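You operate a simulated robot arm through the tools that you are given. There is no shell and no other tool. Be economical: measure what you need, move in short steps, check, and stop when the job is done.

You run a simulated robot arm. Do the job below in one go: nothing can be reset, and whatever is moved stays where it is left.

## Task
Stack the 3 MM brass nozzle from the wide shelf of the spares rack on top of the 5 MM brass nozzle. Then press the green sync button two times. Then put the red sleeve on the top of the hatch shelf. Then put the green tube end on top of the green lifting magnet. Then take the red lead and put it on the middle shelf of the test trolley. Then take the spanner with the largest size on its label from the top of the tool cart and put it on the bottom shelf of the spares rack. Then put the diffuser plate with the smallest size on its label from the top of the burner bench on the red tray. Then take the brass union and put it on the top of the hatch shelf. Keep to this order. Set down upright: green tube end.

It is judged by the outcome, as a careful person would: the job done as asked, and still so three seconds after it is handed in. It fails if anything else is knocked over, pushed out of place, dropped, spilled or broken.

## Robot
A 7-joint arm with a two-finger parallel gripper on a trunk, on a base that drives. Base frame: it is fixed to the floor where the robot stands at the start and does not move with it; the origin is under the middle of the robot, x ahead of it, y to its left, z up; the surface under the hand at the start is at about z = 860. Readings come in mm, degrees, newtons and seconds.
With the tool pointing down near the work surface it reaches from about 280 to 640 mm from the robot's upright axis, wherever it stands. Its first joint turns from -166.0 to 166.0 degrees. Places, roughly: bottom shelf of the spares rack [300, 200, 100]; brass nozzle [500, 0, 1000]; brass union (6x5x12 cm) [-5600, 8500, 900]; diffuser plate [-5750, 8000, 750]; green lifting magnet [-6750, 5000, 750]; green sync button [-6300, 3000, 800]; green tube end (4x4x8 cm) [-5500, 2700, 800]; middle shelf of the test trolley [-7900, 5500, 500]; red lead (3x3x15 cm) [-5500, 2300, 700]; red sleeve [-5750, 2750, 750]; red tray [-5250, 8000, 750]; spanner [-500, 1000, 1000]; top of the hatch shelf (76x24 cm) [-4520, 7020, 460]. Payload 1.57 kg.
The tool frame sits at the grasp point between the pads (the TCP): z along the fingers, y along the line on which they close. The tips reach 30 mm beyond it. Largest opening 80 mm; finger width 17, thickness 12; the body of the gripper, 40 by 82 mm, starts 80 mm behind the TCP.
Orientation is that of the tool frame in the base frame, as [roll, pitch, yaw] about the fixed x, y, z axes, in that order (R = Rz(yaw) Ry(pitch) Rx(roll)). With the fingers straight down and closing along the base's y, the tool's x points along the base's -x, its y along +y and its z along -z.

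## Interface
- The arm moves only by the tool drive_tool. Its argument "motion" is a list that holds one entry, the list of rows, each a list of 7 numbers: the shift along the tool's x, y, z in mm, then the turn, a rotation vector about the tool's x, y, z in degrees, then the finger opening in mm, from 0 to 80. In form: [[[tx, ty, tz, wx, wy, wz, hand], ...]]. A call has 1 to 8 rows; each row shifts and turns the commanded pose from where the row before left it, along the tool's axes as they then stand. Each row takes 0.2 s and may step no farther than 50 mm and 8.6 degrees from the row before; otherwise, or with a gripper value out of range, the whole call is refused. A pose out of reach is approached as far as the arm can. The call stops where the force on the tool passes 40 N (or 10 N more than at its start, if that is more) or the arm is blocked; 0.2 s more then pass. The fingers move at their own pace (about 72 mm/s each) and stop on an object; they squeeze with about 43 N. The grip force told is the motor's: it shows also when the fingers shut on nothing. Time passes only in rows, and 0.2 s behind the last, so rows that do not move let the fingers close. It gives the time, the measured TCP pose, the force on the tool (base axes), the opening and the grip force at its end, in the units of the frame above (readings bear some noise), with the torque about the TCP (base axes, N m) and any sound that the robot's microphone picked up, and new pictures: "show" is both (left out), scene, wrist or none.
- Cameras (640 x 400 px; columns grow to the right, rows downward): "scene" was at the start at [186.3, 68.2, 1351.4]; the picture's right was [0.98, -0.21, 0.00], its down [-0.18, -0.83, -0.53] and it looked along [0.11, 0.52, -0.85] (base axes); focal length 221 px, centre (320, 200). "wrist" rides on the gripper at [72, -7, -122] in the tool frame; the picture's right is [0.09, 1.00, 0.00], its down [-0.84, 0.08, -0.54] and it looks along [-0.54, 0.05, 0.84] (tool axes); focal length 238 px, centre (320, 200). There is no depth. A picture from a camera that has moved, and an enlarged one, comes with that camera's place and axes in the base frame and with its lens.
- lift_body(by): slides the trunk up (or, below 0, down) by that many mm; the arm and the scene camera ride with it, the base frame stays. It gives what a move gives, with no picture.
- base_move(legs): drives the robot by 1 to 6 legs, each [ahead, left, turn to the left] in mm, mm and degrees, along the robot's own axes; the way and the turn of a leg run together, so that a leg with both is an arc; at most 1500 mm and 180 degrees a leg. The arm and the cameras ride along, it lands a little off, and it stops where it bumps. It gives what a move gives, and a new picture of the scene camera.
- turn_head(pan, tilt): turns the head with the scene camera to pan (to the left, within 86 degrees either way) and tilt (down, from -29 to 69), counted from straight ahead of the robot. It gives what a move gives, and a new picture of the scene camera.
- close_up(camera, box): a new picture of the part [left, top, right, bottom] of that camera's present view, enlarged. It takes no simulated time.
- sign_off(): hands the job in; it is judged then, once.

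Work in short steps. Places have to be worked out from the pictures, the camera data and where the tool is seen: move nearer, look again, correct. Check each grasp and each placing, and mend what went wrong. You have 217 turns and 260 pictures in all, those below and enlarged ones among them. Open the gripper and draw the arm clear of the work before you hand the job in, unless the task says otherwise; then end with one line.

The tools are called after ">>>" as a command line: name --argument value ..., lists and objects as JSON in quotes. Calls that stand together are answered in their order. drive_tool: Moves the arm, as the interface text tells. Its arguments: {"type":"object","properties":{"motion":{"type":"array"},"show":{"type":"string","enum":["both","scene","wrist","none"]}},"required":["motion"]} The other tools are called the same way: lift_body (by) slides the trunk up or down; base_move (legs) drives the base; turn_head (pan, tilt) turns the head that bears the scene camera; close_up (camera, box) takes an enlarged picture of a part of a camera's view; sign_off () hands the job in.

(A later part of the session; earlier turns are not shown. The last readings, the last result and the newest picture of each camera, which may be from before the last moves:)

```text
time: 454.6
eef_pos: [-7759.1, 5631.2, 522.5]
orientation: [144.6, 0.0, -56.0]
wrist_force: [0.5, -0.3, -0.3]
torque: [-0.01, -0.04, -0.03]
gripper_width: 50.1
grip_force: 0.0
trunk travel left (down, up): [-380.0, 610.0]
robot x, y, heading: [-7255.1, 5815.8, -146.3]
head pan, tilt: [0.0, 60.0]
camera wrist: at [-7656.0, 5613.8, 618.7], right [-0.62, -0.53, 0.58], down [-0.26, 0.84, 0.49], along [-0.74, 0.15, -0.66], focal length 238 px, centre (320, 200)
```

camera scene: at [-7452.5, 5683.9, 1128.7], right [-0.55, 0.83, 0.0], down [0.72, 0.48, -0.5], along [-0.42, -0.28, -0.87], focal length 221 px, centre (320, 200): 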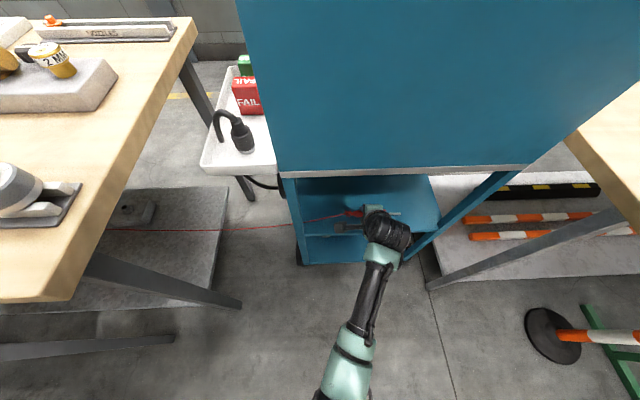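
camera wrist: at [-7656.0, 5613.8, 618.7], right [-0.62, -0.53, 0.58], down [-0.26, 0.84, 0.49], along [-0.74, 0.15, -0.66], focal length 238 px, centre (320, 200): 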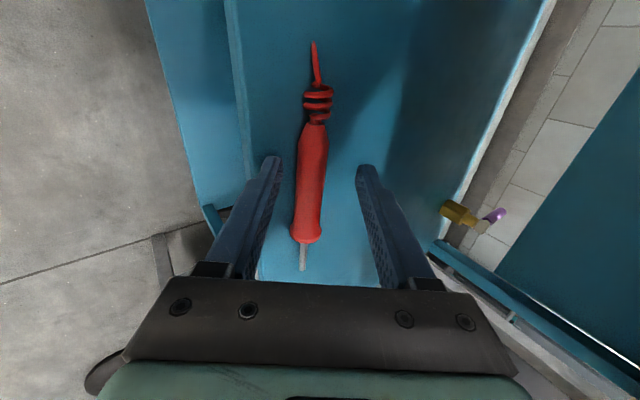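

The lead lies flat on the middle shelf. I withdraw along the finger axis, then straight back.

>>> drive_tool --motion '[[[0, 0, -20, 0, 0, 0, 50], [0, 0, -25, 0, 0, 0, 50], [0, -29.5, -20.7, 0, 0, 0, 50], [0, -29.5, -20.7, 0, 0, 0, 50], [0, -29.5, -20.7, 0, 0, 0, 50], [0, -29.5, -20.7, 0, 0, 0, 50]]]' --show "both"

```text
time: 456.0
eef_pos: [-7617.8, 5726.0, 559.0]
orientation: [144.5, 0.0, -56.1]
wrist_force: [0.0, -0.1, 0.6]
torque: [0.0, 0.0, -0.03]
gripper_width: 50.0
grip_force: 0.0
trunk travel left (down, up): [-380.0, 610.0]
robot x, y, heading: [-7259.0, 5818.1, -146.4]
head pan, tilt: [0.0, 60.0]
camera scene: at [-7451.9, 5684.1, 1128.8], right [-0.56, 0.83, 0.0], down [0.72, 0.48, -0.5], along [-0.42, -0.28, -0.87], focal length 221 px, centre (320, 200)
camera wrist: at [-7514.6, 5707.9, 655.5], right [-0.62, -0.53, 0.58], down [-0.26, 0.84, 0.49], along [-0.74, 0.15, -0.66], focal length 238 px, centre (320, 200)
```

scene: 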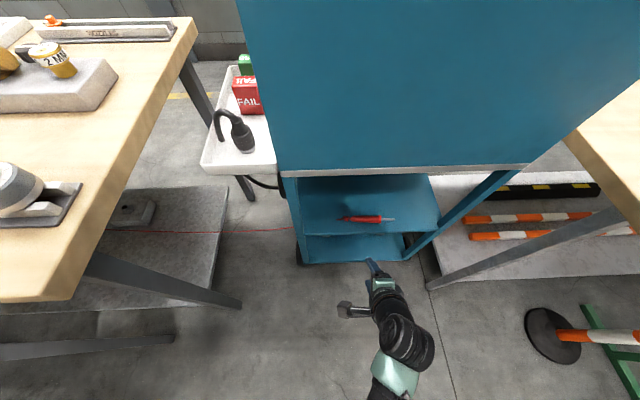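
wrist: 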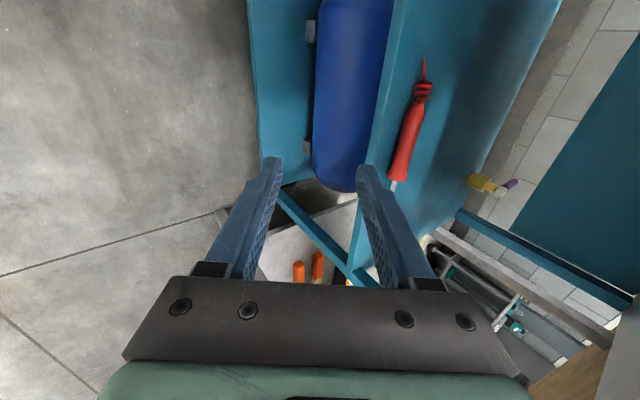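

The red lead rests on the middle shelf. Next the spanner: I level the tool, raise the trunk, and drive back across the hall.

>>> drive_tool --motion '[[[0, 0, -10, 7, 0, 0, 50], [0, 0, -10, 7, 0, 0, 50], [0, 0, -10, 7, 0, 0, 50], [0, 0, 0, 7, 0, 0, 50], [0, 0, 0, 7, 0, 0, 50]]]' --show "none"

>>> base_move --legs '[[-850, 0, 0], [0, 0, 90], [0, 0, 92]]'

>>> lift_body --by 220

```text
time: 457.2
eef_pos: [-7607.1, 5734.3, 583.9]
orientation: [179.4, 0.1, -56.2]
wrist_force: [-0.1, 0.8, -0.5]
torque: [-0.04, 0.01, 0.01]
gripper_width: 49.9
grip_force: 0.2
trunk travel left (down, up): [-380.0, 610.0]
robot x, y, heading: [-7252.0, 5818.8, -146.5]
head pan, tilt: [0.0, 60.0]
```

```text
time: 469.5
eef_pos: [-6199.4, 6377.1, 583.6]
orientation: [179.4, 0.2, 125.3]
wrist_force: [0.1, 0.8, 0.1]
torque: [-0.03, 0.0, 0.01]
gripper_width: 50.0
grip_force: 0.1
trunk travel left (down, up): [-380.0, 610.0]
robot x, y, heading: [-6546.4, 6290.4, 34.9]
head pan, tilt: [0.0, 60.0]
camera scene: at [-6351.0, 6424.8, 1128.8], right [0.58, -0.82, 0.0], down [-0.71, -0.5, -0.5], along [0.41, 0.29, -0.87], focal length 221 px, centre (320, 200)
```

scene: 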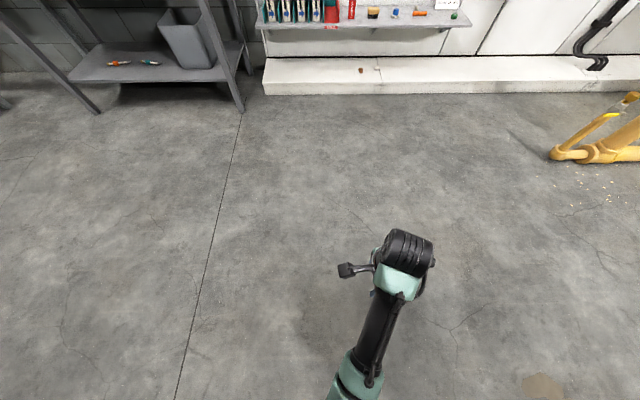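

```text
time: 471.8
eef_pos: [-6198.1, 6376.9, 803.4]
orientation: [179.3, 0.1, 125.3]
wrist_force: [0.5, -0.2, -0.2]
torque: [0.0, 0.03, -0.01]
gripper_width: 49.9
grip_force: 0.1
trunk travel left (down, up): [-600.0, 390.0]
robot x, y, heading: [-6550.3, 6288.4, 34.9]
head pan, tilt: [0.0, 60.0]
```

>>> base_move --legs '[[-58, -1480, 0], [-58, -1480, 0], [-58, -1480, 0]]'

```text
time: 493.0
eef_pos: [-3824.2, 2618.8, 802.2]
orientation: [179.3, 0.2, 124.6]
wrist_force: [-0.1, -1.1, -0.2]
torque: [0.0, 0.0, 0.02]
gripper_width: 50.1
grip_force: 0.0
trunk travel left (down, up): [-600.0, 390.0]
robot x, y, heading: [-4171.9, 2533.2, 34.5]
head pan, tilt: [0.0, 60.0]
camera scene: at [-3977.3, 2668.5, 1348.8], right [0.57, -0.82, 0.0], down [-0.71, -0.49, -0.5], along [0.41, 0.28, -0.87], focal length 221 px, centre (320, 200)
```

scene: 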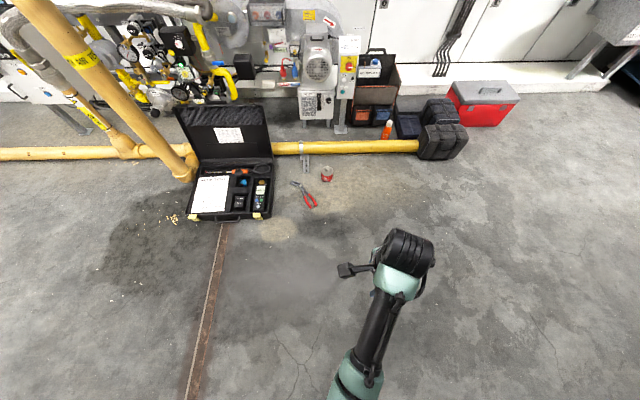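

>>> base_move --legs '[[380, -1368, 0], [511, -1346, 0], [450, -854, 0]]'

>>> turn_head --pan 0 --tilt 35

```text
time: 511.5
eef_pos: [-736.3, 365.7, 802.9]
orientation: [179.2, 0.0, 123.6]
wrist_force: [-0.6, -0.4, -0.1]
torque: [0.01, 0.01, -0.01]
gripper_width: 49.8
grip_force: 0.1
trunk travel left (down, up): [-600.0, 390.0]
robot x, y, heading: [-1087.2, 284.5, 33.4]
head pan, tilt: [0.0, 60.0]
camera scene: at [-887.6, 417.6, 1348.7], right [0.55, -0.84, 0.0], down [-0.72, -0.48, -0.5], along [0.42, 0.28, -0.87], focal length 221 px, centre (320, 200)
```

scene: 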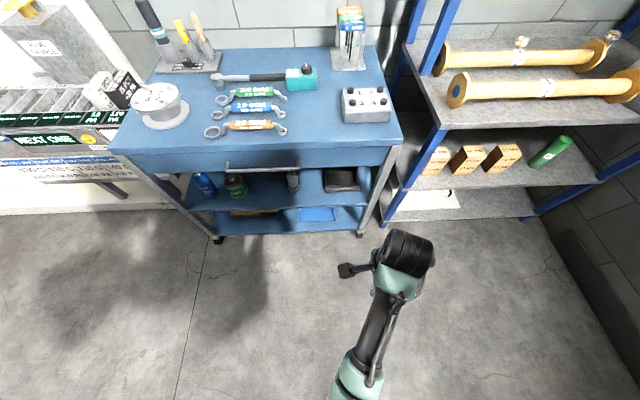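

```text
time: 512.4
eef_pos: [-736.6, 365.4, 803.6]
orientation: [179.3, 0.1, 123.6]
wrist_force: [0.1, -0.5, -0.2]
torque: [0.01, -0.01, 0.01]
gripper_width: 50.0
grip_force: 0.0
trunk travel left (down, up): [-600.0, 390.0]
robot x, y, heading: [-1086.0, 282.4, 33.4]
head pan, tilt: [0.0, 35.0]
camera scene: at [-869.9, 429.5, 1383.0], right [0.55, -0.84, 0.0], down [-0.48, -0.32, -0.82], along [0.68, 0.45, -0.57], focal length 221 px, centre (320, 200)
```

scene: 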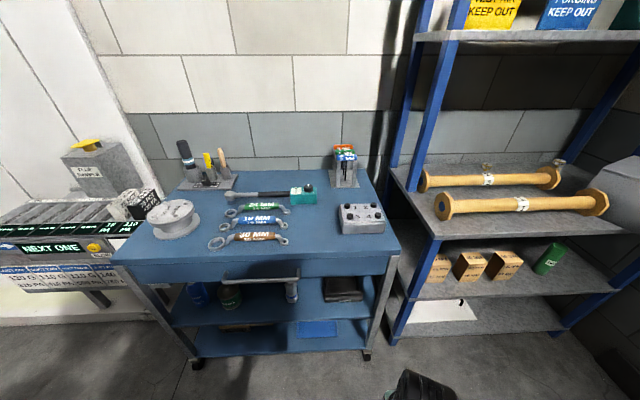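

>>> close_up --camera "scene" --box '[190, 170, 330, 260]'

>>> close_up --camera "scene" --box '[380, 220, 640, 380]'

```text
4.44 times, centred on (260, 215) of scene
camera zoom: at [-869.9, 429.5, 1383.0], right [0.55, -0.84, 0.0], down [-0.48, -0.32, -0.82], along [0.68, 0.45, -0.57], focal length 982 px, centre (587, 133)
```

zoom: 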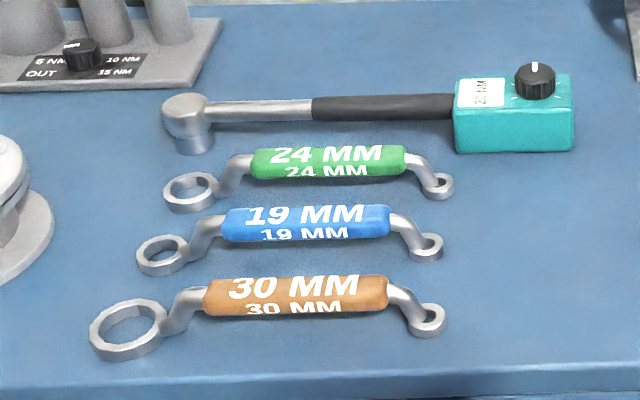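

```text
2.46 times, centred on (510, 300) of scene
camera zoom: at [-869.9, 429.5, 1383.0], right [0.55, -0.84, 0.0], down [-0.48, -0.32, -0.82], along [0.68, 0.45, -0.57], focal length 544 px, centre (-148, -46)
```

zoom: 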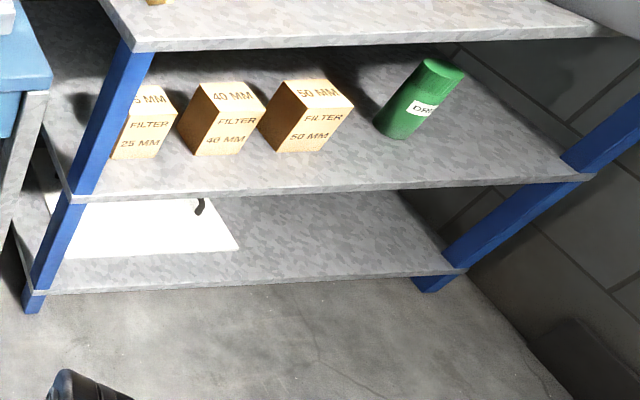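

The 30 MM (orange) spanner is the largest, at about (−560, 887, 880), lying along the cart edge. I raise the tool and move to stand before it.

>>> drive_tool --motion '[[[20, 0, -45, 0, 0, 0, 60], [20, 0, -45, 0, 0, 0, 60], [20, 0, -45, 0, 0, 0, 60], [20, 0, -45, 0, 0, 0, 60], [20, 0, -45, 0, 0, 0, 60], [20, 10, 0, 0, 0, 0, 60]]]' --show "none"

>>> base_move --legs '[[0, 220, 0], [260, 0, 0]]'

>>> drive_tool --motion '[[[0, 40, 0, 0, 0, 0, 60], [0, 40, 0, 0, 0, 0, 60], [0, 30, 0, 0, 0, 0, 60]]]' --show "wrist"

```text
time: 513.8
eef_pos: [-737.1, 389.6, 803.6]
orientation: [179.2, 0.1, 123.5]
wrist_force: [0.5, -0.6, -0.4]
torque: [-0.01, -0.01, -0.03]
gripper_width: 60.2
grip_force: 0.1
out of reach, approached as far as the arm can: row 1, 2, 3, 4, 5
trunk travel left (down, up): [-600.0, 390.0]
robot x, y, heading: [-1085.4, 287.5, 33.3]
head pan, tilt: [0.0, 35.0]
```

```text
time: 517.0
eef_pos: [-642.7, 715.7, 803.4]
orientation: [179.2, 0.1, 123.6]
wrist_force: [0.7, 1.0, 0.8]
torque: [0.0, -0.01, -0.05]
gripper_width: 59.9
grip_force: 0.1
trunk travel left (down, up): [-600.0, 390.0]
robot x, y, heading: [-993.2, 613.3, 33.7]
head pan, tilt: [0.0, 35.0]
camera scene: at [-775.2, 756.4, 1382.9], right [0.55, -0.83, 0.0], down [-0.48, -0.32, -0.82], along [0.68, 0.45, -0.57], focal length 221 px, centre (320, 200)
```

scene: 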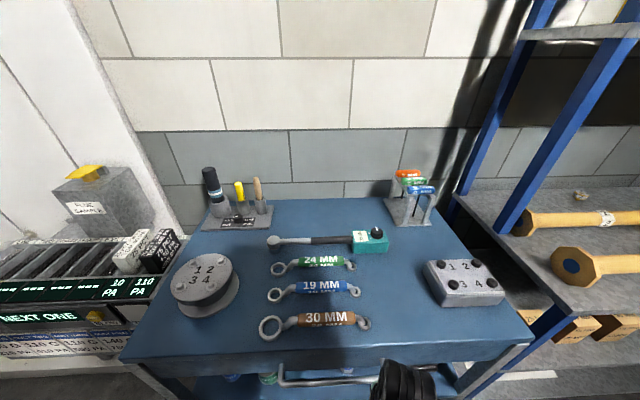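

```text
time: 517.8
eef_pos: [-566.6, 765.1, 805.6]
orientation: [-179.3, -0.1, 123.4]
wrist_force: [-33.9, -16.3, 21.3]
torque: [1.23, -1.96, 0.48]
gripper_width: 26.7
grip_force: 0.0
trunk travel left (down, up): [-600.0, 390.0]
robot x, y, heading: [-993.9, 615.2, 33.5]
head pan, tilt: [0.0, 35.0]
stopped in row 3: the force on the tool passed its limit at 47 N (the readings are from after the stop); the commanded pose is now the measured one
camera wrist: at [-610.9, 822.1, 928.2], right [0.78, 0.63, -0.01], down [0.53, -0.65, 0.54], along [0.33, -0.43, -0.84], focal length 238 px, centre (320, 200)
```

wrist: 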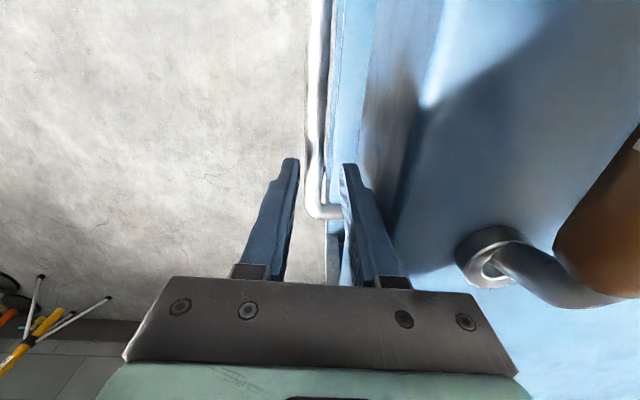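

The arm could not rise (fold limit) and the fingers bumped the cart's front. I back off, then raise with the trunk.

>>> drive_tool --motion '[[[0, -20, 0, 0, 0, 0, 60], [0, -40, 0, 0, 0, 0, 60], [0, -20, 0, 0, 0, 0, 60]]]' --show "none"

>>> lift_body --by 250

>>> turn_head --pan 0 --tilt 50

```text
time: 518.6
eef_pos: [-626.4, 724.9, 801.6]
orientation: [-179.9, 0.1, 123.4]
wrist_force: [-1.7, -0.8, 17.7]
torque: [0.28, -0.33, -0.1]
gripper_width: 58.1
grip_force: 0.0
trunk travel left (down, up): [-600.0, 390.0]
robot x, y, heading: [-991.8, 613.5, 33.2]
head pan, tilt: [0.0, 35.0]
```

```text
time: 521.1
eef_pos: [-625.1, 724.9, 1050.3]
orientation: [-179.6, 0.0, 123.5]
wrist_force: [0.0, 0.4, 0.9]
torque: [0.01, 0.01, 0.0]
gripper_width: 60.0
grip_force: 0.0
trunk travel left (down, up): [-850.0, 140.0]
robot x, y, heading: [-992.0, 615.2, 33.5]
head pan, tilt: [0.0, 35.0]
```

```text
time: 521.9
eef_pos: [-625.2, 724.9, 1050.2]
orientation: [-179.7, 0.0, 123.5]
wrist_force: [0.0, -1.2, 0.3]
torque: [0.01, -0.02, -0.02]
gripper_width: 60.1
grip_force: 0.1
trunk travel left (down, up): [-850.0, 140.0]
robot x, y, heading: [-992.2, 612.0, 33.5]
head pan, tilt: [0.0, 50.0]
camera scene: at [-785.5, 749.7, 1611.4], right [0.55, -0.83, 0.0], down [-0.64, -0.42, -0.64], along [0.54, 0.35, -0.77], focal length 221 px, centre (320, 200)
```

scene: 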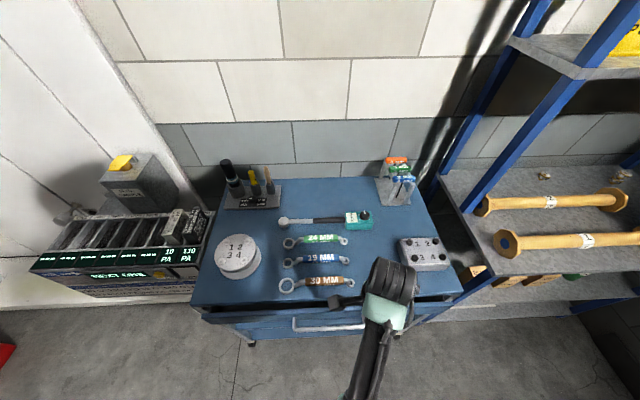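

>>> close_up --camera "scene" --box '[180, 260, 480, 360]'

```text
2.13 times, centred on (330, 310) of scene
camera zoom: at [-785.5, 749.7, 1611.4], right [0.55, -0.83, 0.0], down [-0.64, -0.42, -0.64], along [0.54, 0.35, -0.77], focal length 471 px, centre (299, -35)
```

zoom: 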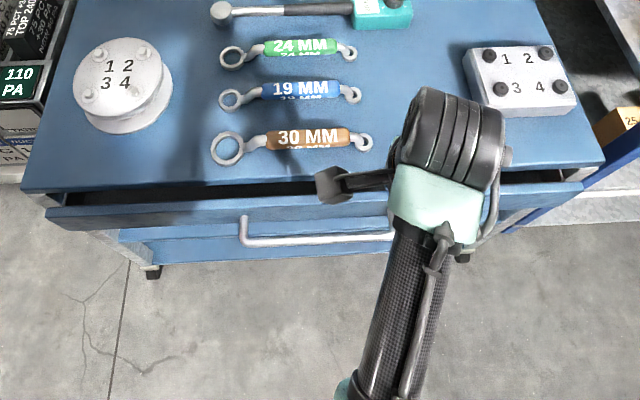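

I accidentally pulled the cart's drawer out a few cm with the handle. I will push it shut: gripper closed, back off, shift to the handle's middle, lower, and push.

>>> drive_tool --motion '[[[33, -17, 0, 0, 0, 0, 0], [33, -17, 0, 0, 0, 0, 0], [33, -17, 0, 0, 0, 0, 0], [33, 0, 0, 0, 0, 0, 0]]]' --show "none"

>>> lift_body --by -240

>>> close_up --camera "wrist" --box '[0, 0, 640, 400]'

```text
time: 522.9
eef_pos: [-740.0, 806.9, 1049.9]
orientation: [-179.8, 0.1, 123.4]
wrist_force: [0.5, -0.4, 0.2]
torque: [-0.01, 0.01, 0.0]
gripper_width: 0.0
grip_force: 21.2
out of reach, approached as far as the arm can: row 1
trunk travel left (down, up): [-850.0, 140.0]
robot x, y, heading: [-993.9, 610.1, 33.6]
head pan, tilt: [0.0, 50.0]
```

```text
time: 525.4
eef_pos: [-739.5, 809.5, 809.2]
orientation: [-179.7, 0.0, 123.5]
wrist_force: [-0.7, -0.4, -0.4]
torque: [0.01, 0.02, 0.0]
gripper_width: 0.3
grip_force: 21.0
trunk travel left (down, up): [-610.0, 380.0]
robot x, y, heading: [-994.1, 611.2, 33.5]
head pan, tilt: [0.0, 50.0]
```

```text
1.00 times, centred on (320, 200) of wrist (not enlarged: the box is as wide or as high as the picture)
camera zoom: at [-784.0, 864.1, 932.0], right [0.78, 0.63, -0.01], down [0.53, -0.65, 0.54], along [0.33, -0.42, -0.84], focal length 238 px, centre (320, 200)
```

zoom: 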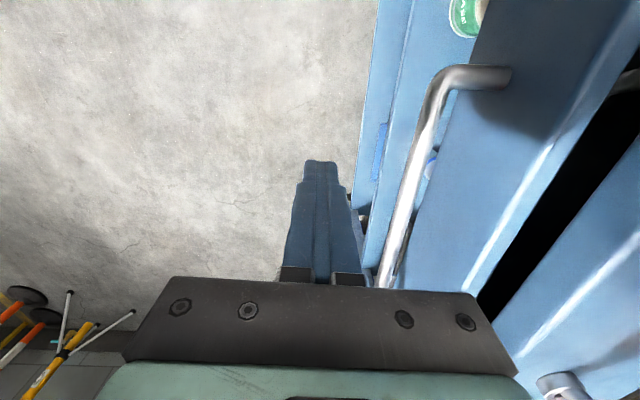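

The handle bar is right ahead of the closed fingertips. I push forward until the drawer is home.

>>> drive_tool --motion '[[[0, 30, 0, 0, 0, 0, 0], [0, 25, 0, 0, 0, 0, 0], [0, 12, 0, 0, 0, 0, 0], [0, 12, 0, 0, 0, 0, 0], [0, 12, 0, 0, 0, 0, 0], [0, 10, 0, 0, 0, 0, 0], [0, 8, 0, 0, 0, 0, 0], [0, 8, 0, 0, 0, 0, 0]]]' --show "wrist"

```text
time: 527.2
eef_pos: [-640.8, 873.5, 809.2]
orientation: [-179.7, 0.0, 123.5]
wrist_force: [0.2, -0.6, -0.1]
torque: [-0.01, -0.02, 0.0]
gripper_width: 0.0
grip_force: 21.0
trunk travel left (down, up): [-610.0, 380.0]
robot x, y, heading: [-994.8, 612.3, 33.4]
head pan, tilt: [0.0, 50.0]
camera wrist: at [-684.9, 929.4, 932.7], right [0.78, 0.63, 0.0], down [0.53, -0.65, 0.54], along [0.34, -0.42, -0.84], focal length 238 px, centre (320, 200)
```

wrist: 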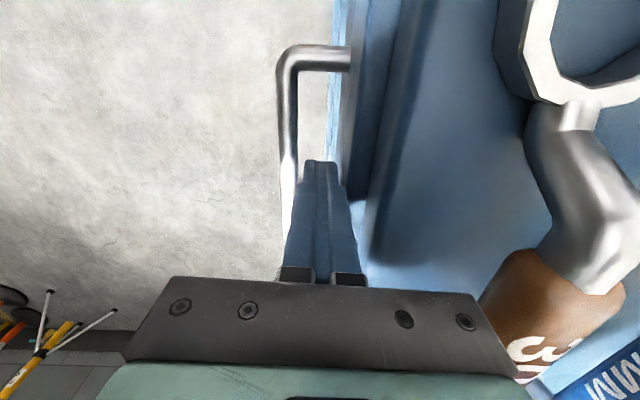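

The tips passed above the bar and are now just before the drawer face. I push on the face itself.

>>> drive_tool --motion '[[[0, 0, 6, 0, 0, 0, 0], [0, 8, 0, 0, 0, 0, 0], [0, 8, 0, 0, 0, 0, 0], [0, 6, 0, 0, 0, 0, 0], [0, 6, 0, 0, 0, 0, 0], [0, 5, 0, 0, 0, 0, 0], [0, 5, 0, 0, 0, 0, 0]]]' --show "wrist"

```text
time: 528.1
eef_pos: [-632.7, 879.0, 800.7]
orientation: [-178.1, 0.1, 123.9]
wrist_force: [-16.7, -16.3, 11.7]
torque: [1.03, -0.95, 0.19]
gripper_width: 0.0
grip_force: 21.2
trunk travel left (down, up): [-610.0, 380.0]
robot x, y, heading: [-992.9, 611.9, 33.4]
head pan, tilt: [0.0, 50.0]
stopped in row 4: the force on the tool passed its limit at 46 N (the readings are from after the stop); the commanded pose is now the measured one
camera wrist: at [-675.2, 936.4, 924.4], right [0.78, 0.63, -0.03], down [0.54, -0.64, 0.54], along [0.32, -0.44, -0.84], focal length 238 px, centre (320, 200)
```

wrist: 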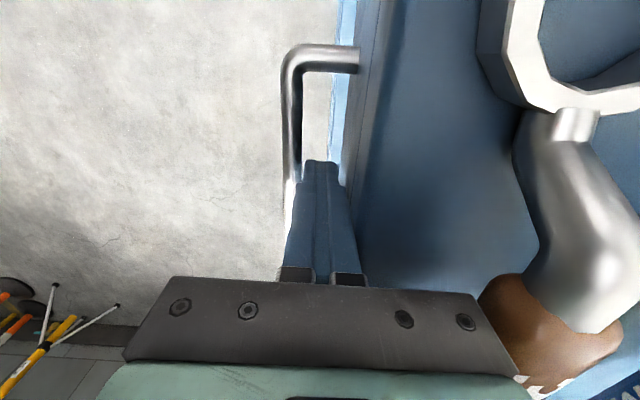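

The gap is gone — drawer shut. I back 3 mm off, and raise straight up with the trunk to avoid the handle.

>>> drive_tool --motion '[[[0, -3, -5, -1.5, 0, 0, 0], [0, 0, -10, 0, 0, 0, 0]]]' --show "none"

>>> lift_body --by 250

>>> close_up --camera "scene" --box '[180, 200, 480, 360]'

```text
time: 528.7
eef_pos: [-632.8, 881.1, 815.9]
orientation: [179.9, 0.0, 123.7]
wrist_force: [-4.2, -3.3, -0.6]
torque: [0.03, -0.05, 0.07]
gripper_width: 0.1
grip_force: 21.2
trunk travel left (down, up): [-610.0, 380.0]
robot x, y, heading: [-994.3, 613.2, 33.5]
head pan, tilt: [0.0, 50.0]
```

```text
time: 531.3
eef_pos: [-633.1, 880.8, 1065.9]
orientation: [-179.9, 0.1, 123.7]
wrist_force: [1.0, -0.1, 0.2]
torque: [0.01, 0.04, -0.01]
gripper_width: 0.1
grip_force: 21.5
trunk travel left (down, up): [-860.0, 130.0]
robot x, y, heading: [-989.5, 615.1, 33.4]
head pan, tilt: [0.0, 50.0]
```

```text
2.13 times, centred on (330, 280) of scene
camera zoom: at [-785.9, 749.2, 1621.3], right [0.55, -0.83, 0.0], down [-0.64, -0.42, -0.64], along [0.54, 0.35, -0.77], focal length 471 px, centre (299, 29)
```

zoom: 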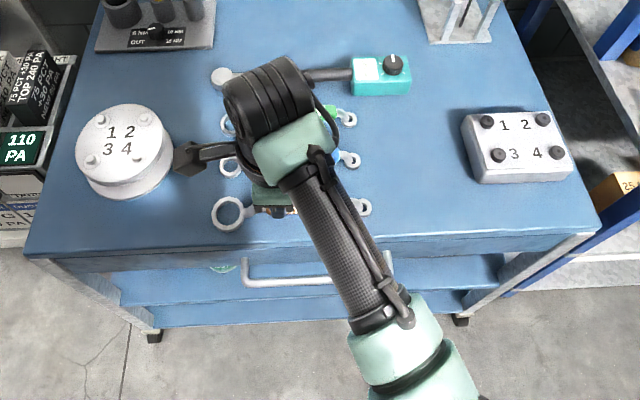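

The drawer is flush again. Now I move over the 30 MM spanner, opening the gripper.

>>> drive_tool --motion '[[[-18, 30, 0, 0, 0, 0, 60], [-17, 30, 20, 0, 0, 0, 60], [0, 0, 30, 0, 0, 0, 60]]]' --show "wrist"

```text
time: 532.1
eef_pos: [-563.7, 882.9, 1015.1]
orientation: [180.0, 0.1, 123.7]
wrist_force: [0.3, 0.1, 0.4]
torque: [0.0, -0.03, -0.01]
gripper_width: 60.2
grip_force: 0.1
trunk travel left (down, up): [-860.0, 130.0]
robot x, y, heading: [-992.4, 610.3, 33.2]
head pan, tilt: [0.0, 50.0]
camera wrist: at [-610.2, 938.8, 1138.3], right [0.78, 0.63, 0.0], down [0.53, -0.65, 0.54], along [0.34, -0.42, -0.84], focal length 238 px, centre (320, 200)
```

wrist: 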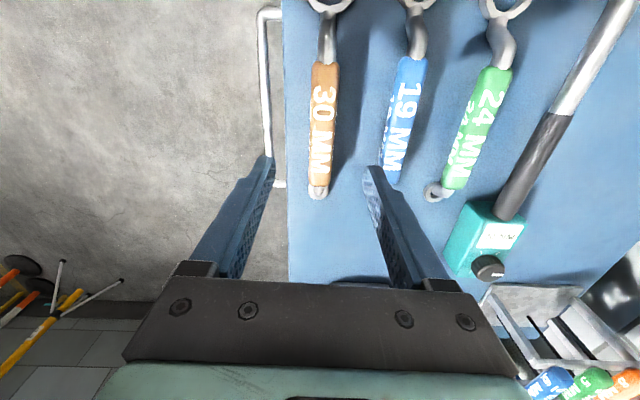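

Handle centre is right below (−563, 885, ~878). I go down until the tips are near the cart top.

>>> drive_tool --motion '[[[5, 0, 40, 0, 0, 0, 60], [0, 0, 40, 0, 0, 0, 60], [0, 0, 25, 0, 0, 0, 60], [0, 0, 8, 0, 0, 0, 60], [0, 0, 5, 0, 0, 0, 60], [0, 0, 4, 0, 0, 0, 60], [0, 0, 4, 0, 0, 0, 60]]]' --show "wrist"

```text
time: 533.7
eef_pos: [-566.4, 887.9, 889.4]
orientation: [180.0, 0.1, 123.7]
wrist_force: [0.1, 0.0, -0.5]
torque: [-0.01, -0.04, 0.0]
gripper_width: 59.9
grip_force: 0.0
trunk travel left (down, up): [-860.0, 130.0]
robot x, y, heading: [-993.5, 611.7, 33.6]
head pan, tilt: [0.0, 50.0]
camera wrist: at [-611.6, 944.2, 1013.0], right [0.78, 0.63, 0.0], down [0.53, -0.65, 0.54], along [0.34, -0.42, -0.84], focal length 238 px, centre (320, 200)
```

wrist: 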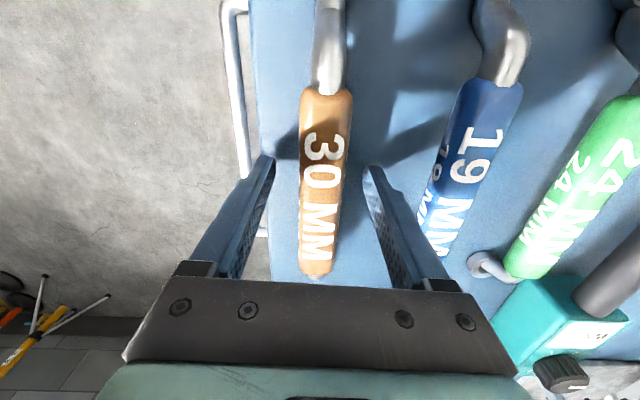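

>>> drive_tool --motion '[[[0, 0, 4, 0, 0, 0, 60], [0, 0, 3, 0, 0, 0, 60], [0, 0, 3, 0, 0, 0, 60], [0, 0, 0, 0, 0, 0, 45], [0, 0, 0, 0, 0, 0, 20], [0, 0, 0, 0, 0, 0, 10], [0, 0, 0, 0, 0, 0, 10]]]' --show "none"

>>> drive_tool --motion '[[[0, 0, -10, 0, 0, 0, 10], [0, 0, -25, 0, 0, 0, 10], [0, 0, -35, 0, 0, 0, 10], [0, 0, -35, 0, 0, 0, 10]]]' --show "wrist"

```text
time: 535.3
eef_pos: [-566.5, 887.0, 881.3]
orientation: [-179.9, 0.1, 123.9]
wrist_force: [0.4, 0.4, 2.1]
torque: [-0.08, -0.13, 0.22]
gripper_width: 26.9
grip_force: 36.7
trunk travel left (down, up): [-860.0, 130.0]
robot x, y, heading: [-995.1, 610.4, 33.5]
head pan, tilt: [0.0, 50.0]
```

```text
time: 536.3
eef_pos: [-567.6, 888.0, 986.1]
orientation: [-180.0, 0.1, 123.8]
wrist_force: [0.8, 0.4, -3.5]
torque: [0.03, 0.02, -0.01]
gripper_width: 26.8
grip_force: 37.7
trunk travel left (down, up): [-860.0, 130.0]
robot x, y, heading: [-994.8, 615.1, 33.1]
head pan, tilt: [0.0, 50.0]
camera wrist: at [-613.8, 945.1, 1108.9], right [0.78, 0.63, 0.0], down [0.53, -0.65, 0.54], along [0.34, -0.42, -0.84], focal length 238 px, centre (320, 200)
```

wrist: 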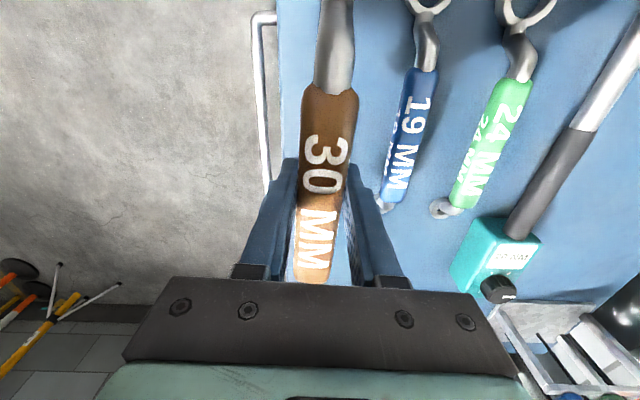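

The 30 MM spanner is held well. I back away from the cart and go to the front of the rack's right half.

>>> base_move --legs '[[-300, 0, 0], [100, -1290, 0]]'

>>> turn_head --pan 0 --tilt 55

```text
time: 544.6
eef_pos: [-28.2, -331.5, 985.7]
orientation: [-180.0, 0.1, 122.5]
wrist_force: [0.5, 0.6, -2.6]
torque: [0.05, 0.0, 0.0]
gripper_width: 27.0
grip_force: 37.6
trunk travel left (down, up): [-860.0, 130.0]
robot x, y, heading: [-457.7, -599.7, 32.3]
head pan, tilt: [0.0, 50.0]
camera scene: at [-249.2, -466.6, 1621.3], right [0.53, -0.85, 0.0], down [-0.65, -0.41, -0.64], along [0.54, 0.34, -0.77], focal length 221 px, centre (320, 200)
```

scene: 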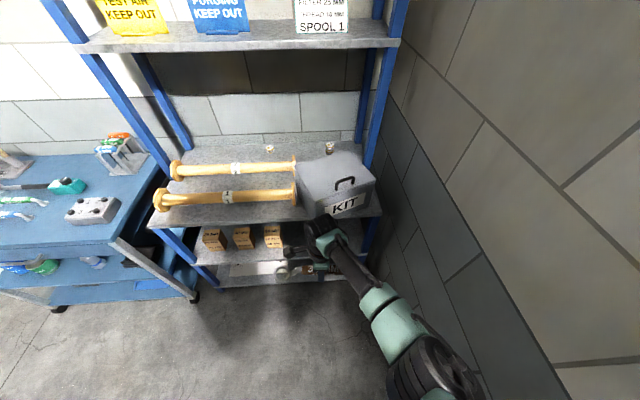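

```text
time: 545.2
eef_pos: [-30.0, -330.7, 984.9]
orientation: [-179.8, 0.1, 122.3]
wrist_force: [0.3, 0.0, -3.4]
torque: [0.02, -0.02, 0.02]
gripper_width: 26.6
grip_force: 37.7
trunk travel left (down, up): [-860.0, 130.0]
robot x, y, heading: [-461.9, -597.1, 32.2]
head pan, tilt: [0.0, 55.0]
camera scene: at [-253.2, -469.4, 1614.8], right [0.53, -0.85, 0.0], down [-0.69, -0.44, -0.57], along [0.49, 0.31, -0.82], focal length 221 px, centre (320, 200)
```

scene: 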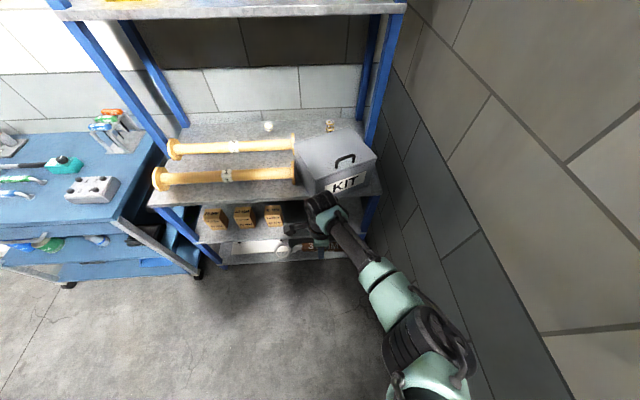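

Now I lower the trunk by 800 mm while still 290 mm in front of the rack, then tilt the tool forward 35°.

>>> lift_body --by -400

>>> lift_body --by -400

>>> drive_tool --motion '[[[0, 0, 0, -7, 0, 0, 10], [0, 0, 0, -7, 0, 0, 10], [0, 0, 0, -7, 0, 0, 10], [0, 0, 0, -7, 0, 0, 10], [0, 0, 0, -7, 0, 0, 10], [0, 0, 0, -5, 0, 0, 10]]]' --show "both"

```text
time: 549.0
eef_pos: [-29.4, -330.3, 585.5]
orientation: [-179.9, 0.1, 122.4]
wrist_force: [0.0, -0.4, -3.2]
torque: [0.04, -0.02, 0.02]
gripper_width: 26.8
grip_force: 38.0
trunk travel left (down, up): [-460.0, 530.0]
robot x, y, heading: [-460.7, -598.8, 32.1]
head pan, tilt: [0.0, 55.0]
```

```text
time: 552.9
eef_pos: [-28.7, -331.1, 184.9]
orientation: [180.0, 0.1, 122.6]
wrist_force: [-0.7, 0.5, -2.6]
torque: [0.02, 0.03, 0.0]
gripper_width: 26.9
grip_force: 37.2
trunk travel left (down, up): [-60.0, 930.0]
robot x, y, heading: [-464.4, -601.8, 32.2]
head pan, tilt: [0.0, 55.0]
```

```text
time: 554.3
eef_pos: [-27.9, -329.7, 187.1]
orientation: [139.9, 0.0, 122.6]
wrist_force: [0.2, -0.4, -3.5]
torque: [0.02, 0.02, 0.0]
gripper_width: 26.6
grip_force: 37.6
trunk travel left (down, up): [-60.0, 930.0]
robot x, y, heading: [-459.4, -597.4, 32.0]
head pan, tilt: [0.0, 55.0]
camera scene: at [-253.5, -469.4, 814.8], right [0.53, -0.85, 0.0], down [-0.69, -0.44, -0.57], along [0.49, 0.31, -0.82], focal length 221 px, centre (320, 200)
camera wrist: at [-138.2, -314.8, 276.5], right [0.59, 0.49, 0.64], down [0.21, -0.86, 0.47], along [0.78, -0.14, -0.61], focal length 238 px, centre (320, 200)
```

scene: 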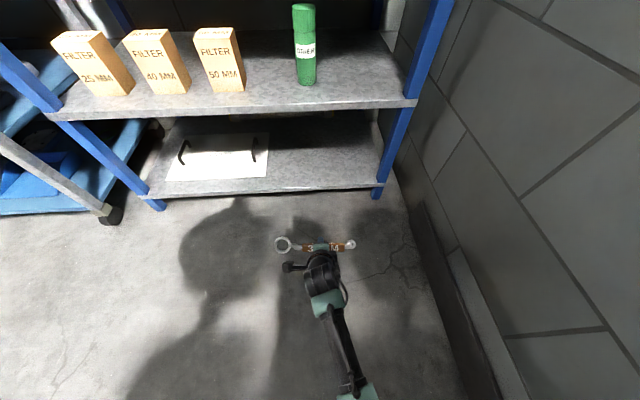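
wrist: 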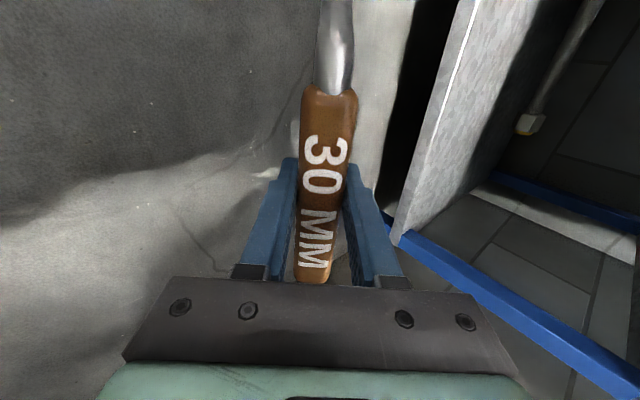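

Clear view: free space on the bottom shelf right of the white sheet, shelf edge 282 mm ahead of the tool. I drive 330 mm straight in, the spanner entering below the second shelf.

>>> base_move --legs '[[330, 0, 0]]'

>>> close_up --camera "wrist" --box '[0, 0, 640, 400]'

```text
time: 556.4
eef_pos: [248.2, -165.3, 186.2]
orientation: [140.0, 0.1, 121.9]
wrist_force: [0.0, -0.5, -2.3]
torque: [0.01, 0.05, -0.02]
gripper_width: 26.8
grip_force: 37.7
trunk travel left (down, up): [-60.0, 930.0]
robot x, y, heading: [-185.5, -431.0, 31.3]
head pan, tilt: [0.0, 55.0]
camera scene: at [22.3, -302.0, 814.7], right [0.52, -0.85, 0.0], down [-0.7, -0.43, -0.57], along [0.49, 0.3, -0.82], focal length 221 px, centre (320, 200)
```

scene: 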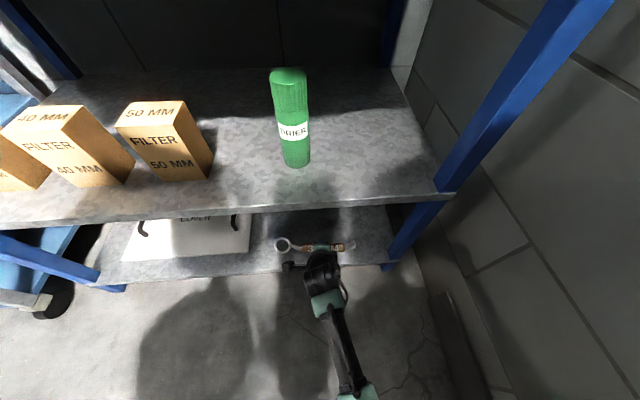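

```text
1.00 times, centred on (320, 200) of wrist (not enlarged: the box is as wide or as high as the picture)
camera zoom: at [139.8, -149.3, 276.3], right [0.6, 0.48, 0.64], down [0.19, -0.86, 0.47], along [0.78, -0.15, -0.61], focal length 238 px, centre (320, 200)
```

zoom: 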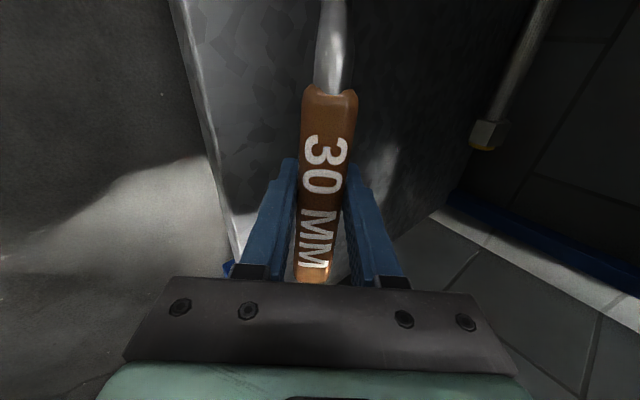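

The spanner is over the shelf. I reach 50 mm further in and lower to contact.

>>> drive_tool --motion '[[[0, 19.2, 16.1, 0, 0, 0, 10], [0, 19.2, 16.1, 0, 0, 0, 10], [0, -6.4, 7.7, 0, 0, 0, 10], [0, -6.4, 7.7, 0, 0, 0, 10], [0, -3.2, 3.8, 0, 0, 0, 10], [0, -1.9, 2.3, 0, 0, 0, 10], [0, -1.9, 2.3, 0, 0, 0, 10]]]' --show "none"

>>> drive_tool --motion '[[[0, -1.9, 2.3, 0, 0, 0, 10], [0, -1.9, 2.3, 0, 0, 0, 10], [0, -1.9, 2.3, 0, 0, 0, 10], [0, -1.9, 2.3, 0, 0, 0, 10], [0, -1.9, 2.3, 0, 0, 0, 10], [0, -1.9, 2.3, 0, 0, 0, 10], [0, -1.9, 2.3, 0, 0, 0, 10], [0, -1.9, 2.3, 0, 0, 0, 10]]]' --show "wrist"

```text
time: 558.0
eef_pos: [290.5, -138.7, 159.1]
orientation: [139.8, -0.1, 121.9]
wrist_force: [-25.9, -12.4, 28.7]
torque: [-0.47, 0.98, 0.0]
gripper_width: 26.9
grip_force: 37.4
trunk travel left (down, up): [-60.0, 930.0]
robot x, y, heading: [-186.9, -433.2, 31.4]
head pan, tilt: [0.0, 55.0]
```

```text
time: 558.3
eef_pos: [291.0, -139.2, 159.7]
orientation: [139.6, -0.1, 121.8]
wrist_force: [-16.6, -9.9, 21.3]
torque: [-0.34, 0.67, -0.01]
gripper_width: 27.0
grip_force: 37.7
trunk travel left (down, up): [-60.0, 930.0]
robot x, y, heading: [-187.6, -425.6, 31.3]
head pan, tilt: [0.0, 55.0]
stopped in row 1: the force on the tool passed its limit at 59 N (the readings are from after the stop); the commanded pose is now the measured one
camera wrist: at [181.3, -122.7, 248.6], right [0.6, 0.48, 0.64], down [0.19, -0.86, 0.46], along [0.78, -0.15, -0.61], focal length 238 px, centre (320, 200)
```

wrist: 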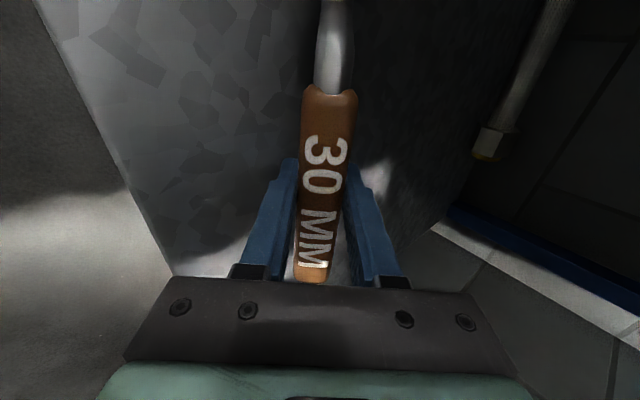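

Contact. I release in stages with a slight rise.

>>> drive_tool --motion '[[[0, 1.3, -1.5, 0, 0, 0, 20], [0, 1.3, -1.5, 0, 0, 0, 29], [0, 1.9, -2.3, 0, 0, 0, 36], [0, 1.9, -2.3, 0, 0, 0, 46], [0, 1.9, -2.3, 0, 0, 0, 56], [0, 0, 0, 0, 0, 0, 60], [0, 0, -20, 0, 0, 0, 60], [0, 0, -20, 0, 0, 0, 60]]]' --show "wrist"

```text
time: 560.1
eef_pos: [266.6, -152.0, 199.1]
orientation: [140.0, 0.0, 121.8]
wrist_force: [-0.5, -0.3, -1.3]
torque: [0.08, -0.08, 0.01]
gripper_width: 61.0
grip_force: 0.6
trunk travel left (down, up): [-60.0, 930.0]
robot x, y, heading: [-184.9, -429.3, 31.6]
head pan, tilt: [0.0, 55.0]
camera wrist: at [158.2, -136.1, 290.8], right [0.6, 0.48, 0.64], down [0.2, -0.86, 0.46], along [0.78, -0.15, -0.61], focal length 238 px, centre (320, 200)
```

wrist: 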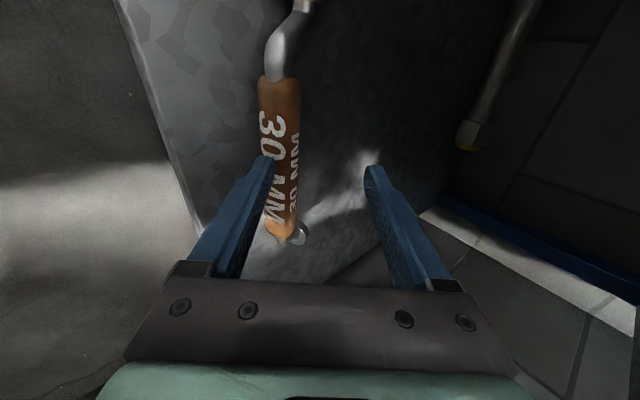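

The spanner lies on the bottom shelf. I rise a little more and back straight out.

>>> drive_tool --motion '[[[0, 0, -20, 0, 0, 0, 60], [0, -19.2, -16.1, 0, 0, 0, 60], [0, -19.2, -16.1, 0, 0, 0, 60]]]' --show "none"

>>> base_move --legs '[[-400, 0, 0]]'

>>> close_up --camera "scene" --box '[120, 60, 440, 260]'

```text
time: 560.9
eef_pos: [213.7, -185.1, 214.4]
orientation: [139.9, -0.1, 121.8]
wrist_force: [-0.1, -0.1, 0.3]
torque: [0.03, 0.01, -0.02]
gripper_width: 59.7
grip_force: 0.0
trunk travel left (down, up): [-60.0, 930.0]
robot x, y, heading: [-190.1, -431.4, 31.5]
head pan, tilt: [0.0, 55.0]
```

```text
time: 563.4
eef_pos: [-131.3, -396.0, 214.8]
orientation: [139.9, 0.0, 121.8]
wrist_force: [-0.3, 0.5, -0.2]
torque: [0.03, 0.02, 0.03]
gripper_width: 60.1
grip_force: 0.0
trunk travel left (down, up): [-60.0, 930.0]
robot x, y, heading: [-533.7, -643.0, 31.4]
head pan, tilt: [0.0, 55.0]
camera scene: at [-323.7, -513.3, 814.8], right [0.52, -0.85, 0.0], down [-0.7, -0.43, -0.57], along [0.49, 0.3, -0.82], focal length 221 px, centre (320, 200)
```

scene: 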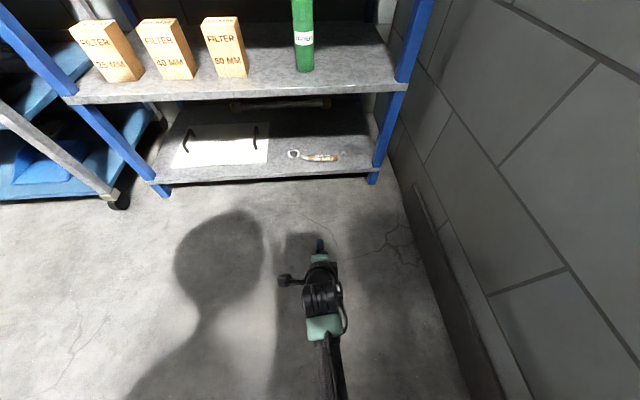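

```text
2.00 times, centred on (280, 160) of scene
camera zoom: at [-323.7, -513.3, 814.8], right [0.52, -0.85, 0.0], down [-0.7, -0.43, -0.57], along [0.49, 0.3, -0.82], focal length 442 px, centre (400, 280)
```

zoom: 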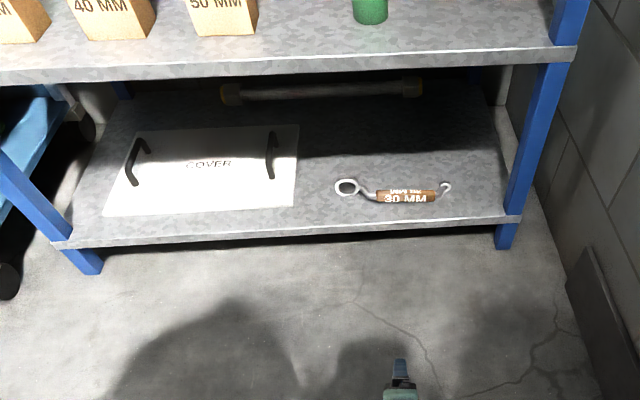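

The spanner is in place. Pictures are getting scarce, so I level the tool, raise the trunk, and make one long drive back toward the burner bench.

>>> drive_tool --motion '[[[0, 0, 0, 7, 0, 0, 60], [0, 0, 0, 7, 0, 0, 60], [0, 0, 0, 7, 0, 0, 60], [0, 0, 0, 7, 0, 0, 60], [0, 0, 0, 7, 0, 0, 60], [0, 0, 0, 5, 0, 0, 60]]]' --show "none"

>>> lift_body --by 400

>>> lift_body --by 140

>>> base_move --legs '[[-333, 1308, 0], [-401, 1358, 0], [-427, 1315, 0], [-126, 1425, 0], [-58, 1441, 0], [-58, 1441, 0]]'

```text
time: 564.8
eef_pos: [-132.0, -396.3, 215.7]
orientation: [-180.0, 0.0, 121.9]
wrist_force: [-0.1, -0.2, -0.9]
torque: [0.02, 0.02, -0.04]
gripper_width: 60.1
grip_force: 0.1
trunk travel left (down, up): [-60.0, 930.0]
robot x, y, heading: [-527.1, -644.4, 31.5]
head pan, tilt: [0.0, 55.0]
```

```text
time: 568.7
eef_pos: [-132.2, -396.5, 614.3]
orientation: [180.0, 0.0, 121.8]
wrist_force: [-0.4, -0.6, -0.7]
torque: [0.02, 0.02, 0.03]
gripper_width: 60.0
grip_force: 0.0
trunk travel left (down, up): [-460.0, 530.0]
robot x, y, heading: [-529.7, -641.8, 31.7]
head pan, tilt: [0.0, 55.0]
```

```text
time: 570.3
eef_pos: [-131.8, -396.3, 754.6]
orientation: [179.9, 0.0, 121.9]
wrist_force: [-0.2, 0.5, -0.6]
torque: [0.0, 0.02, 0.02]
gripper_width: 60.0
grip_force: 0.1
trunk travel left (down, up): [-600.0, 390.0]
robot x, y, heading: [-532.2, -641.3, 31.7]
head pan, tilt: [0.0, 55.0]
```

```text
time: 610.1
eef_pos: [-5395.9, 5989.5, 753.8]
orientation: [179.9, 0.1, 118.6]
wrist_force: [-0.4, 0.0, 0.1]
torque: [-0.02, 0.03, 0.02]
gripper_width: 60.1
grip_force: 0.2
trunk travel left (down, up): [-600.0, 390.0]
robot x, y, heading: [-5809.0, 5766.6, 28.2]
head pan, tilt: [0.0, 55.0]
camera scene: at [-5594.8, 5883.1, 1354.8], right [0.47, -0.88, 0.0], down [-0.72, -0.39, -0.57], along [0.51, 0.27, -0.82], focal length 221 px, centre (320, 200)
```

scene: 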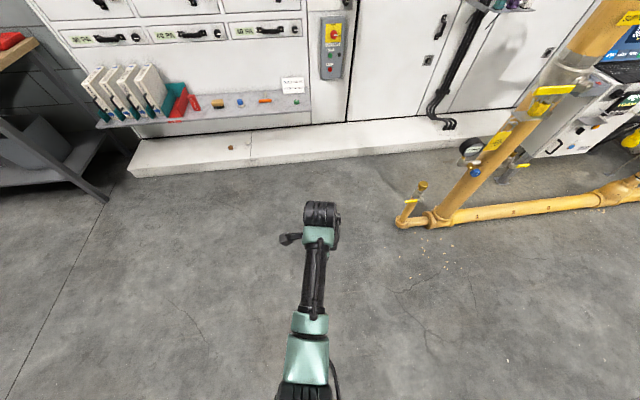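

I am near; the burner bench corner leg is at (−5512, 7750). I raise the trunk and slide to the front of the bench.

>>> lift_body --by 250

>>> base_move --legs '[[0, 1400, 0], [496, 681, 0]]'

```text
time: 612.7
eef_pos: [-5397.0, 5988.3, 1004.1]
orientation: [179.8, 0.0, 118.6]
wrist_force: [0.1, 0.3, -0.5]
torque: [0.03, -0.03, 0.04]
gripper_width: 59.8
grip_force: 0.1
trunk travel left (down, up): [-850.0, 140.0]
robot x, y, heading: [-5809.9, 5769.7, 28.1]
head pan, tilt: [0.0, 55.0]
```

```text
time: 623.6
eef_pos: [-5918.8, 8030.2, 1003.7]
orientation: [179.9, -0.1, 118.6]
wrist_force: [0.8, 0.5, 0.8]
torque: [0.0, -0.03, -0.02]
gripper_width: 60.1
grip_force: 0.1
trunk travel left (down, up): [-850.0, 140.0]
robot x, y, heading: [-6332.4, 7808.3, 28.2]
head pan, tilt: [0.0, 55.0]
camera scene: at [-6116.9, 7924.4, 1604.8], right [0.47, -0.88, 0.0], down [-0.72, -0.39, -0.57], along [0.51, 0.27, -0.82], focal length 221 px, centre (320, 200)
```

scene: 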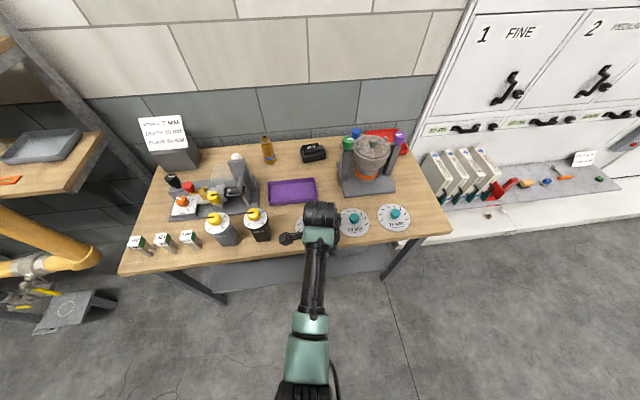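

>>> close_up --camera "scene" --box '[130, 110, 450, 290]'

```text
2.00 times, centred on (290, 200) of scene
camera zoom: at [-6116.9, 7924.4, 1604.8], right [0.47, -0.88, 0.0], down [-0.72, -0.39, -0.57], along [0.51, 0.27, -0.82], focal length 442 px, centre (380, 200)
```

zoom: 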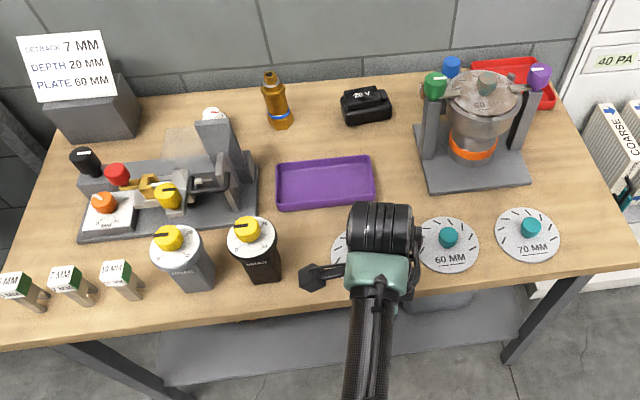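

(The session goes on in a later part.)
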